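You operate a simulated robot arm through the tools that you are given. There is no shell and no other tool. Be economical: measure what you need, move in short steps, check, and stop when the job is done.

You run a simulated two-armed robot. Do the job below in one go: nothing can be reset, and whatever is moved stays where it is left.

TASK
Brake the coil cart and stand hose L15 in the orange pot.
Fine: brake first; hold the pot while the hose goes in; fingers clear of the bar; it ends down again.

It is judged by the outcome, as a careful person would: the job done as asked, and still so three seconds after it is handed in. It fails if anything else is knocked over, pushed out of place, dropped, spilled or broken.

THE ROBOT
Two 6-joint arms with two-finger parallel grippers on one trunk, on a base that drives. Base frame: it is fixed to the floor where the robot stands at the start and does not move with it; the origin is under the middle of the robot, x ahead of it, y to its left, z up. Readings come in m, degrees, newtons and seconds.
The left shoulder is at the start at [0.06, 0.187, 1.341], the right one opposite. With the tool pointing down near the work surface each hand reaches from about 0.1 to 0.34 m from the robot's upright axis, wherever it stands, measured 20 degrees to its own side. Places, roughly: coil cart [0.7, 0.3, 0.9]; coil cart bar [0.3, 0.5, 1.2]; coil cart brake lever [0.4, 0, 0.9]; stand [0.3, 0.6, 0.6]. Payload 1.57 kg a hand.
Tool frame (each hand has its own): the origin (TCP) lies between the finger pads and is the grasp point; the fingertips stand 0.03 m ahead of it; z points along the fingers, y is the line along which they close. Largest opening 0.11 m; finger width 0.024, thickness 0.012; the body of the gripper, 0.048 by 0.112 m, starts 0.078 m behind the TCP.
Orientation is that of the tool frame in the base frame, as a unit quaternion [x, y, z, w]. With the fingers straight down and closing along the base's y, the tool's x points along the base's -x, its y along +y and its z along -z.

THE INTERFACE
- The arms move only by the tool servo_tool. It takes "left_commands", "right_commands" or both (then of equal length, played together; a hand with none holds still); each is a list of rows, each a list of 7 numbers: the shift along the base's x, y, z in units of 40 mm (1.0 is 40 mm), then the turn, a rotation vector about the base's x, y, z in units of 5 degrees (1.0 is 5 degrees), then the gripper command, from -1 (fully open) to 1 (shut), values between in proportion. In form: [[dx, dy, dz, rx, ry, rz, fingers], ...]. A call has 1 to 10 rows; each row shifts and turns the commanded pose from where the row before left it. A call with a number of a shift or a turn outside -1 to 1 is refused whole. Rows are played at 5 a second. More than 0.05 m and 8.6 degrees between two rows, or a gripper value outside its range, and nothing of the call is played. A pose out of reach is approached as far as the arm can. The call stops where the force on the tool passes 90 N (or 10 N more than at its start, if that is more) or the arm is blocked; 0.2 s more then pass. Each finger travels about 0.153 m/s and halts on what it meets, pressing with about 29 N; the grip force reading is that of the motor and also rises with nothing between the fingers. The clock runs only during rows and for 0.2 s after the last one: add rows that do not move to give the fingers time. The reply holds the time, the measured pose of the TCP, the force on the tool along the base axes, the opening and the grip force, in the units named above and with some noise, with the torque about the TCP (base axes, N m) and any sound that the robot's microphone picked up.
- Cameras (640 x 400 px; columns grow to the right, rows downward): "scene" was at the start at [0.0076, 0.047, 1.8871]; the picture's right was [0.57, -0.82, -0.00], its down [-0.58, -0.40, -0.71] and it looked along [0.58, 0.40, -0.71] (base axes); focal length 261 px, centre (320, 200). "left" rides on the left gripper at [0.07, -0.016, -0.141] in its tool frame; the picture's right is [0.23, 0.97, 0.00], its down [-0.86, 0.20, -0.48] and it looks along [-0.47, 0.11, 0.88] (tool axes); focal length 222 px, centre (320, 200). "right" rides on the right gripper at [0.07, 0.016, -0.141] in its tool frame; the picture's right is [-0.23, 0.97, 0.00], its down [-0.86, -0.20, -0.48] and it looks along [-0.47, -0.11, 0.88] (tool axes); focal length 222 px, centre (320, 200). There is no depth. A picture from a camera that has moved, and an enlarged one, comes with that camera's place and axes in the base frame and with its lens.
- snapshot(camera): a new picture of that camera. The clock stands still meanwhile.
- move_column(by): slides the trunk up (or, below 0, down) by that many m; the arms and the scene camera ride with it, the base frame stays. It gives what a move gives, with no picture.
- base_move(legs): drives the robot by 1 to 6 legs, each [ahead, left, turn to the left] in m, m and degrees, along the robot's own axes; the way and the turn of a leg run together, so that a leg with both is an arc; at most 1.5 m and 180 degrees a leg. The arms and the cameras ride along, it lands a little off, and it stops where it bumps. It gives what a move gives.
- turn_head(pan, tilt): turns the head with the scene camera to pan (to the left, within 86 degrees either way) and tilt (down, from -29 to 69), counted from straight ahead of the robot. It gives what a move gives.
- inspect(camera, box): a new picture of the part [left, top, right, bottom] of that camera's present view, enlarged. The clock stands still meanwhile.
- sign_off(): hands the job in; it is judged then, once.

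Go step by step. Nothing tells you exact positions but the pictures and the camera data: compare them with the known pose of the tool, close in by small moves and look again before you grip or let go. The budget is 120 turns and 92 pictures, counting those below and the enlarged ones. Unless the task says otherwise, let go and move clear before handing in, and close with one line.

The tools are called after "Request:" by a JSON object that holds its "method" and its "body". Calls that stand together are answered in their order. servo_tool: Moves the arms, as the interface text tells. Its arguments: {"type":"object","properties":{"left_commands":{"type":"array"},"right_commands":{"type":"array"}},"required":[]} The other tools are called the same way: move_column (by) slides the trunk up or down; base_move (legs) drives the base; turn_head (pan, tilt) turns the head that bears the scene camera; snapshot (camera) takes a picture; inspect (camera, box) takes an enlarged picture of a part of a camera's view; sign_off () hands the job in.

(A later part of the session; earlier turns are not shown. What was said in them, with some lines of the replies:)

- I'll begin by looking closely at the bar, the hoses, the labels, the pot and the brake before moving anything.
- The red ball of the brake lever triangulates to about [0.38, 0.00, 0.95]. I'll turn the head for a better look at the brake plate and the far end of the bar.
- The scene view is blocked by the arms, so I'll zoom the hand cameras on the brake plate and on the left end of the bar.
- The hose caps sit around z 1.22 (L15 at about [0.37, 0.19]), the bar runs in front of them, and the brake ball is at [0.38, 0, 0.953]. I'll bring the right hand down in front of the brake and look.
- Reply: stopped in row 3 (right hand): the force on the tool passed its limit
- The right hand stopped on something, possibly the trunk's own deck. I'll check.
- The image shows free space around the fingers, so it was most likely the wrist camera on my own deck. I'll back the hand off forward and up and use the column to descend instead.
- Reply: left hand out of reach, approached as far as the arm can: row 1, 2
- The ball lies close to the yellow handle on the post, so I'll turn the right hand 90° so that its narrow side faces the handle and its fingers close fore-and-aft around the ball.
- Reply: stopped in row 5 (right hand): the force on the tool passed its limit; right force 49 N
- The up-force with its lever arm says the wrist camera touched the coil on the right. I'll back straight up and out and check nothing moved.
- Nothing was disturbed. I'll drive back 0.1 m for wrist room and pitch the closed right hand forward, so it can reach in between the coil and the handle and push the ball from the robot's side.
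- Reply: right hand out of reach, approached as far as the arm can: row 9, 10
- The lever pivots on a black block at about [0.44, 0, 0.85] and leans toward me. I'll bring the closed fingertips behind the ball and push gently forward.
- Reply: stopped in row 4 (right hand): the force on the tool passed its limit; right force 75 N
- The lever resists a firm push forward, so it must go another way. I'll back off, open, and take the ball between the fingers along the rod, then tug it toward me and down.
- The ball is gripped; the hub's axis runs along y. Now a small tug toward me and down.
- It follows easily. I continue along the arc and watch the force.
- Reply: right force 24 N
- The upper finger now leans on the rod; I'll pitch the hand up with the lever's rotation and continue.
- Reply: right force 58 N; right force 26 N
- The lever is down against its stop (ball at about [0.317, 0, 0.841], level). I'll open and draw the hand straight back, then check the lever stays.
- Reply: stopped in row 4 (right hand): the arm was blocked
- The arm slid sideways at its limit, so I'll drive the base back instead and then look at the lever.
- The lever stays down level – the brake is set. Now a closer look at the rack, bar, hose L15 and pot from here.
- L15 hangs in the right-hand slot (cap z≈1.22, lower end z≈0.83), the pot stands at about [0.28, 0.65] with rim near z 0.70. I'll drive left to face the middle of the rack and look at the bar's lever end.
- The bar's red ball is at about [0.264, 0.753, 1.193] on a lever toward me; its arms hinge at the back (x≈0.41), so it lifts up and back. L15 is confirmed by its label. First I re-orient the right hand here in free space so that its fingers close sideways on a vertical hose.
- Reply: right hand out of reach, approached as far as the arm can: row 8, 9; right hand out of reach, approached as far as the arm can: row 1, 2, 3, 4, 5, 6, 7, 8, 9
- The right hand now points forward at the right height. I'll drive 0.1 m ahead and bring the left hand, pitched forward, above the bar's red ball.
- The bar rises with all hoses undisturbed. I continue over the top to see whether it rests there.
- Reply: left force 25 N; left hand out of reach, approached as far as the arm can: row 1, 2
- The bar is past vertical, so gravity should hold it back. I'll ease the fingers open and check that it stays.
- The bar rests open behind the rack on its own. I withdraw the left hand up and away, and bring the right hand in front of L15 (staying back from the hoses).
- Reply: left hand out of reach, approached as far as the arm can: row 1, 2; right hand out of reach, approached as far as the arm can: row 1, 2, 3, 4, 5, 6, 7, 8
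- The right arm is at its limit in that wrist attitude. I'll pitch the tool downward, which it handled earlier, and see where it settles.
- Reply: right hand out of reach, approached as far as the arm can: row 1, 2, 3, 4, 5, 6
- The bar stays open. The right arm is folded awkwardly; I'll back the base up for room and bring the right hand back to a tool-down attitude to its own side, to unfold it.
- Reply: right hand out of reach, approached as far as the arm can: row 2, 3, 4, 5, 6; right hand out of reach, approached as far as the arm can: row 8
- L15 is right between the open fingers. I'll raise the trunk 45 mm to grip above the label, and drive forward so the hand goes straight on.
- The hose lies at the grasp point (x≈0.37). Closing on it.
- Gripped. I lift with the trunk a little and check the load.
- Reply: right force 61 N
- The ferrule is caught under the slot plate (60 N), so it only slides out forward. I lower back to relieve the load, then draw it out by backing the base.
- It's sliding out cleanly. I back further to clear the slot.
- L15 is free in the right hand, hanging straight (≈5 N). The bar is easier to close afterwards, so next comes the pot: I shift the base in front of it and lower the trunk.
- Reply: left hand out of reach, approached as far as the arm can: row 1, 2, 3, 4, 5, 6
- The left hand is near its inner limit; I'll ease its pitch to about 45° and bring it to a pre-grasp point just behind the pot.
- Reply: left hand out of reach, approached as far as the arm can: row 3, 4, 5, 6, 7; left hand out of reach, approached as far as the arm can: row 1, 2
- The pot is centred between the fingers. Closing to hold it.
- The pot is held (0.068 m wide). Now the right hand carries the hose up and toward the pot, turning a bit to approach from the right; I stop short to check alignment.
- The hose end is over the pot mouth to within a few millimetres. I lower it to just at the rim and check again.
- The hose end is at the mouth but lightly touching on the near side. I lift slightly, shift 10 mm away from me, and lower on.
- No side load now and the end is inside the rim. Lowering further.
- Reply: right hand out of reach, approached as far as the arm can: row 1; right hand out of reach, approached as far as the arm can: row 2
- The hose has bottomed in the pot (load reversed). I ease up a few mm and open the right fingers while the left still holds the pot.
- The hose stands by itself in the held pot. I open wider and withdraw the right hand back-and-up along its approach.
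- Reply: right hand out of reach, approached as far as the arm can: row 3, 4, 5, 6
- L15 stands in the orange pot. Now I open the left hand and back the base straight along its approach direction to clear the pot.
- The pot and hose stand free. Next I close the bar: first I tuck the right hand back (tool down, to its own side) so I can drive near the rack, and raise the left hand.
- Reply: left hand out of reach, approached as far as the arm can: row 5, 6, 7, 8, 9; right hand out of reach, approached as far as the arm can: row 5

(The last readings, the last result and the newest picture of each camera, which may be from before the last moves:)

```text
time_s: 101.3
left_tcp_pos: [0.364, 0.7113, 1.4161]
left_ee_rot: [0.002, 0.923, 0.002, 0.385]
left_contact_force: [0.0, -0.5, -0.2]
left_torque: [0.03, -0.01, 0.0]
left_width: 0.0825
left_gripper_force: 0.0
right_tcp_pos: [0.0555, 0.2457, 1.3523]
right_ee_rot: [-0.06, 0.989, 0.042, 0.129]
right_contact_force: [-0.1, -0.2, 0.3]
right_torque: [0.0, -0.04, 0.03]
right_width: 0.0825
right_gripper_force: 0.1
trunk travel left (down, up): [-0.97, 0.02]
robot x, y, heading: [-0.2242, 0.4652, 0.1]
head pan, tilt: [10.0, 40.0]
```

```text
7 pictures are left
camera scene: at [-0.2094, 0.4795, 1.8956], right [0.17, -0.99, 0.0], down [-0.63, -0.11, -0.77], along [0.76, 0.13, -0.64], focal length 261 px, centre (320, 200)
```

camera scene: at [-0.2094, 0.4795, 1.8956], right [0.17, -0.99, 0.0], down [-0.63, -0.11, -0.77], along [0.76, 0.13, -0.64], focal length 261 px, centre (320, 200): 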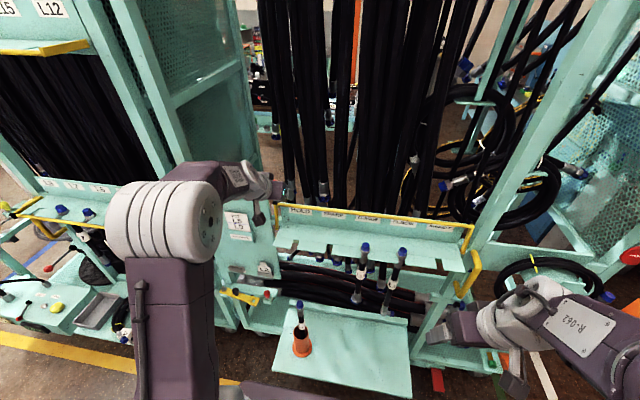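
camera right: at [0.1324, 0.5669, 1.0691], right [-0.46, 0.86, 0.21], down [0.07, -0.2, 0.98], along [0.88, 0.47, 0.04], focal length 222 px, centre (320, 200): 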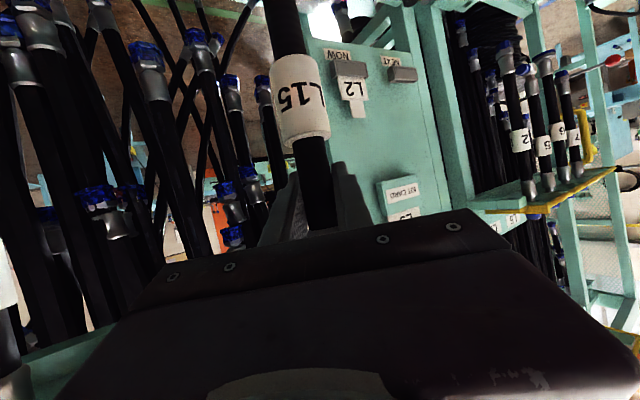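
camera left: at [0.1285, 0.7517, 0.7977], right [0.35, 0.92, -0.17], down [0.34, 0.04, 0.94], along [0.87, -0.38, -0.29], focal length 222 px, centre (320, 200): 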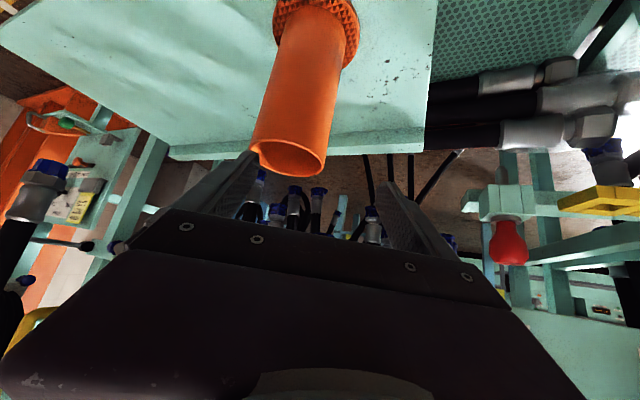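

Request:
{"method": "servo_tool", "body": {"left_commands": [[-0.2, 0, 0.5, 0, 0, 0, -0.5], [0, 0.5, 0.4, 0, 0, 0, -0.5], [0.3, 0.5, 0, 0, 0, 0, -0.5], [0.3, 0, 0, 0, 0, 0, -0.5]]}}

Request:
{"method": "snapshot", "body": {"camera": "left"}}

```text
time_s: 102.3
left_tcp_pos: [0.3884, 0.7539, 1.4476]
left_ee_rot: [0.003, 0.924, 0.0, 0.383]
left_contact_force: [0.7, -0.4, 0.3]
left_torque: [0.0, 0.02, 0.03]
left_width: 0.0825
left_gripper_force: 0.1
right_tcp_pos: [0.0618, 0.2469, 1.3506]
right_ee_rot: [-0.059, 0.989, 0.042, 0.125]
right_contact_force: [0.8, -1.1, -0.9]
right_torque: [0.0, 0.01, 0.01]
right_width: 0.0823
right_gripper_force: 0.0
trunk travel left (down, up): [-0.97, 0.02]
robot x, y, heading: [-0.2267, 0.4645, -0.1]
head pan, tilt: [10.0, 40.0]
```

```text
6 pictures are left
camera left: at [0.2402, 0.7372, 1.4985], right [-0.16, 0.97, -0.16], down [0.27, 0.2, 0.94], along [0.95, 0.11, -0.29], focal length 222 px, centre (320, 200)
```

left: 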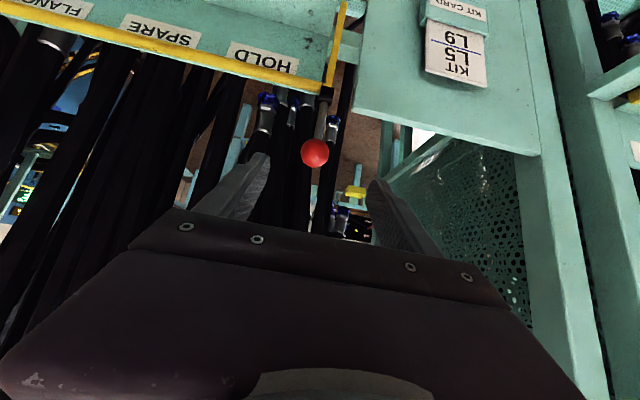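

Request:
{"method": "servo_tool", "body": {"left_commands": [[0.65, -0.05, -0.6, 0, 0, 0, -0.5], [0.65, -0.05, -0.6, 0, 0, 0, -0.5], [0.65, -0.03, -0.6, 0, 0, 0, -0.5], [0, 0, 0, 0, 0, 0, 0.8], [0, 0, 0, 0, 0, 0, 0.8], [0, 0, 0, 0, 0, 0, 0.8]]}}

```text
time_s: 103.7
left_tcp_pos: [0.4641, 0.7476, 1.3764]
left_ee_rot: [0.002, 0.924, 0.0, 0.383]
left_contact_force: [0.9, 0.9, -1.7]
left_torque: [0.03, -0.14, -0.06]
left_width: 0.0313
left_gripper_force: 40.1
right_tcp_pos: [0.0609, 0.2471, 1.3508]
right_ee_rot: [-0.059, 0.989, 0.043, 0.125]
right_contact_force: [-0.2, -0.2, 0.0]
right_torque: [-0.01, 0.03, 0.06]
right_width: 0.0829
right_gripper_force: 0.1
trunk travel left (down, up): [-0.97, 0.02]
robot x, y, heading: [-0.2256, 0.4609, -0.2]
head pan, tilt: [10.0, 40.0]
```

Ball gripped. I now bring the bar back over along its arc, in stages.

Request:
{"method": "servo_tool", "body": {"left_commands": [[-0.45, 0, 0.08, 0, 0.5, 0, 0.8], [-0.45, 0, 0.02, 0, 0.5, 0, 0.8], [-0.5, 0, -0.05, 0, 0.5, 0, 0.8], [-0.5, 0, -0.09, 0, 0.5, 0, 0.8], [-0.5, 0, -0.18, 0, 0.5, 0, 0.8], [-0.5, 0, -0.22, 0, 0.5, 0, 0.8]]}}

```text
time_s: 105.1
left_tcp_pos: [0.3458, 0.7486, 1.3568]
left_ee_rot: [0.001, 0.966, 0.0, 0.257]
left_contact_force: [-0.6, 3.0, -3.2]
left_torque: [-0.37, 0.05, -0.14]
left_width: 0.0317
left_gripper_force: 35.7
right_tcp_pos: [0.0609, 0.2486, 1.3503]
right_ee_rot: [-0.059, 0.99, 0.041, 0.124]
right_contact_force: [0.7, -0.2, -0.8]
right_torque: [-0.01, -0.02, 0.04]
right_width: 0.0825
right_gripper_force: 0.1
trunk travel left (down, up): [-0.97, 0.02]
robot x, y, heading: [-0.2239, 0.4629, -0.3]
head pan, tilt: [10.0, 40.0]
```

Request:
{"method": "servo_tool", "body": {"left_commands": [[-0.45, 0, -0.29, 0, 0, 0, 0.8], [-0.4, 0, -0.35, 0, 0, 0, 0.8], [-0.35, 0, -0.4, 0, 0, 0, 0.8], [-0.3, 0, -0.44, 0, 0, 0, 0.8], [-0.24, 0, -0.48, 0, 0, 0, 0.8], [-0.17, 0, -0.51, 0, 0, 0, 0.8], [-0.1, 0, -0.52, 0, 0, 0, 0.8], [-0.04, 0, -0.52, 0, 0, 0, 0.8]]}}

```text
time_s: 106.9
left_tcp_pos: [0.2606, 0.749, 1.2185]
left_ee_rot: [0.002, 0.966, 0.0, 0.259]
left_contact_force: [-10.6, 7.3, 3.3]
left_torque: [-0.38, -0.87, -0.18]
left_width: 0.0317
left_gripper_force: 41.0
right_tcp_pos: [0.0555, 0.2467, 1.3517]
right_ee_rot: [-0.06, 0.989, 0.042, 0.127]
right_contact_force: [0.2, -0.3, -0.8]
right_torque: [-0.02, 0.01, -0.03]
right_width: 0.0825
right_gripper_force: 0.0
trunk travel left (down, up): [-0.97, 0.02]
robot x, y, heading: [-0.228, 0.464, -0.1]
head pan, tilt: [10.0, 40.0]
```

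Request:
{"method": "servo_tool", "body": {"left_commands": [[0.1, 0, -0.32, 0, 0, 0, 0.8], [0.1, 0, -0.33, 0, 0, 0, 0.8], [0, 0, 0, 0, 0, 0, 0.8]]}}

Request:
{"method": "snapshot", "body": {"camera": "scene"}}

```text
time_s: 107.7
left_tcp_pos: [0.263, 0.7485, 1.1966]
left_ee_rot: [0.001, 0.965, 0.001, 0.264]
left_contact_force: [-23.8, 8.4, 25.2]
left_torque: [0.05, 0.01, -0.01]
left_width: 0.0317
left_gripper_force: 40.4
right_tcp_pos: [0.0502, 0.2476, 1.353]
right_ee_rot: [-0.06, 0.989, 0.043, 0.129]
right_contact_force: [-0.5, 0.3, -0.5]
right_torque: [0.03, 0.04, 0.02]
right_width: 0.0823
right_gripper_force: 0.1
trunk travel left (down, up): [-0.97, 0.02]
robot x, y, heading: [-0.226, 0.4683, -0.4]
head pan, tilt: [10.0, 40.0]
```

```text
5 pictures are left
camera scene: at [-0.2177, 0.4811, 1.8959], right [0.17, -0.99, 0.0], down [-0.63, -0.11, -0.77], along [0.76, 0.13, -0.64], focal length 261 px, centre (320, 200)
```

scene: 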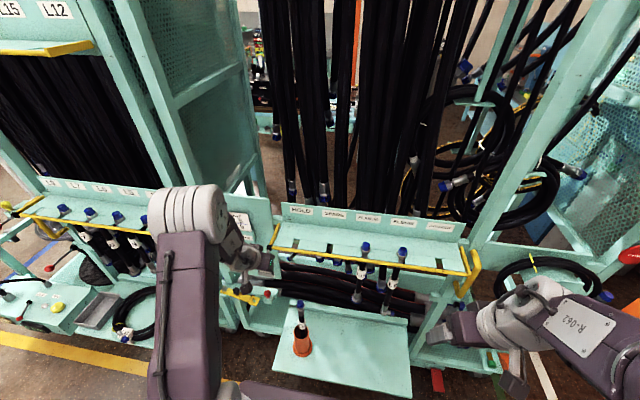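

The bar is down on its stop. I open the fingers gently and lift the hand clear.

Request:
{"method": "servo_tool", "body": {"left_commands": [[-0.1, 0, -0.05, 0, 0, 0, 0.8], [0, 0, 0, 0, 0, 0, 0.2], [0, 0, 0, 0, 0, 0, -0.5], [0, 0, 0, 0, 0, 0, -0.5], [-0.2, 0, 0.8, 0, 0, 0, -0.5], [-0.3, 0, 0.8, 0, 0, 0, -0.5], [-0.3, 0, 0.8, 0, 0, 0, -0.5], [-0.3, 0.2, 0.8, 0, 0, 0, -0.5]]}}

Request:
{"method": "base_move", "body": {"legs": [[-0.2, 0, 0]]}}

Request:
{"method": "snapshot", "body": {"camera": "scene"}}

```text
time_s: 109.5
left_tcp_pos: [0.2235, 0.7573, 1.3187]
left_ee_rot: [0.002, 0.966, 0.0, 0.259]
left_contact_force: [-0.3, 0.2, -0.1]
left_torque: [0.0, 0.02, -0.02]
left_width: 0.0824
left_gripper_force: 0.1
right_tcp_pos: [0.0599, 0.2458, 1.3507]
right_ee_rot: [-0.059, 0.989, 0.042, 0.126]
right_contact_force: [0.0, 0.8, -0.5]
right_torque: [0.02, -0.05, -0.02]
right_width: 0.0823
right_gripper_force: 0.1
trunk travel left (down, up): [-0.97, 0.02]
robot x, y, heading: [-0.2286, 0.465, -0.1]
head pan, tilt: [10.0, 40.0]
```

```text
time_s: 111.1
left_tcp_pos: [0.0333, 0.7586, 1.3154]
left_ee_rot: [0.002, 0.966, 0.001, 0.257]
left_contact_force: [-0.7, 0.4, -0.3]
left_torque: [-0.01, 0.01, 0.01]
left_width: 0.0823
left_gripper_force: 0.1
right_tcp_pos: [-0.1299, 0.2464, 1.3491]
right_ee_rot: [-0.058, 0.99, 0.041, 0.124]
right_contact_force: [0.7, -0.3, 0.1]
right_torque: [-0.02, 0.09, -0.01]
right_width: 0.0824
right_gripper_force: 0.1
trunk travel left (down, up): [-0.97, 0.02]
robot x, y, heading: [-0.4232, 0.4623, -0.2]
head pan, tilt: [10.0, 40.0]
```

```text
4 pictures are left
camera scene: at [-0.3911, 0.4812, 1.8953], right [0.17, -0.99, 0.0], down [-0.64, -0.11, -0.76], along [0.75, 0.13, -0.65], focal length 261 px, centre (320, 200)
```

scene: 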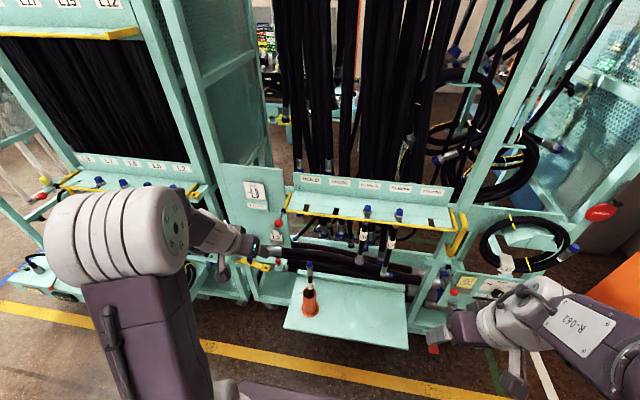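

Request:
{"method": "inspect", "body": {"camera": "scene", "box": [250, 160, 490, 330]}}

Request:
{"method": "inspect", "body": {"camera": "scene", "box": [420, 230, 540, 330]}}

```text
2.35 times, centred on (370, 245) of scene
camera zoom: at [-0.3911, 0.4812, 1.8953], right [0.17, -0.99, 0.0], down [-0.64, -0.11, -0.76], along [0.75, 0.13, -0.65], focal length 614 px, centre (202, 94)
```

zoom: 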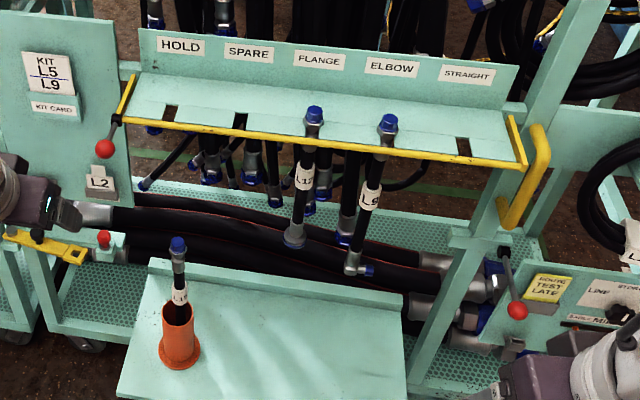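

```text
4.00 times, centred on (480, 280) of scene
camera zoom: at [-0.3911, 0.4812, 1.8953], right [0.17, -0.99, 0.0], down [-0.64, -0.11, -0.76], along [0.75, 0.13, -0.65], focal length 1044 px, centre (-320, -120)
```

zoom: 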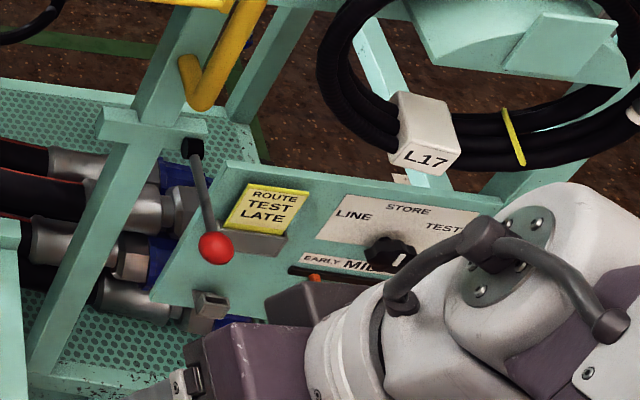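

The last views show the brake lever fully down, L15 standing in the upright pot, the bar down across its slots with L12 and L9 in place, and both hands empty and clear. Handing in.

Request:
{"method": "sign_off", "body": {}}

```text
The job is handed in.
```

The coil cart is braked, hose L15 stands in the orange pot (held while the hose went in), the bar is back down, and both hands are clear; early on, the right wrist camera briefly pressed on the L17 coil, which did not move.
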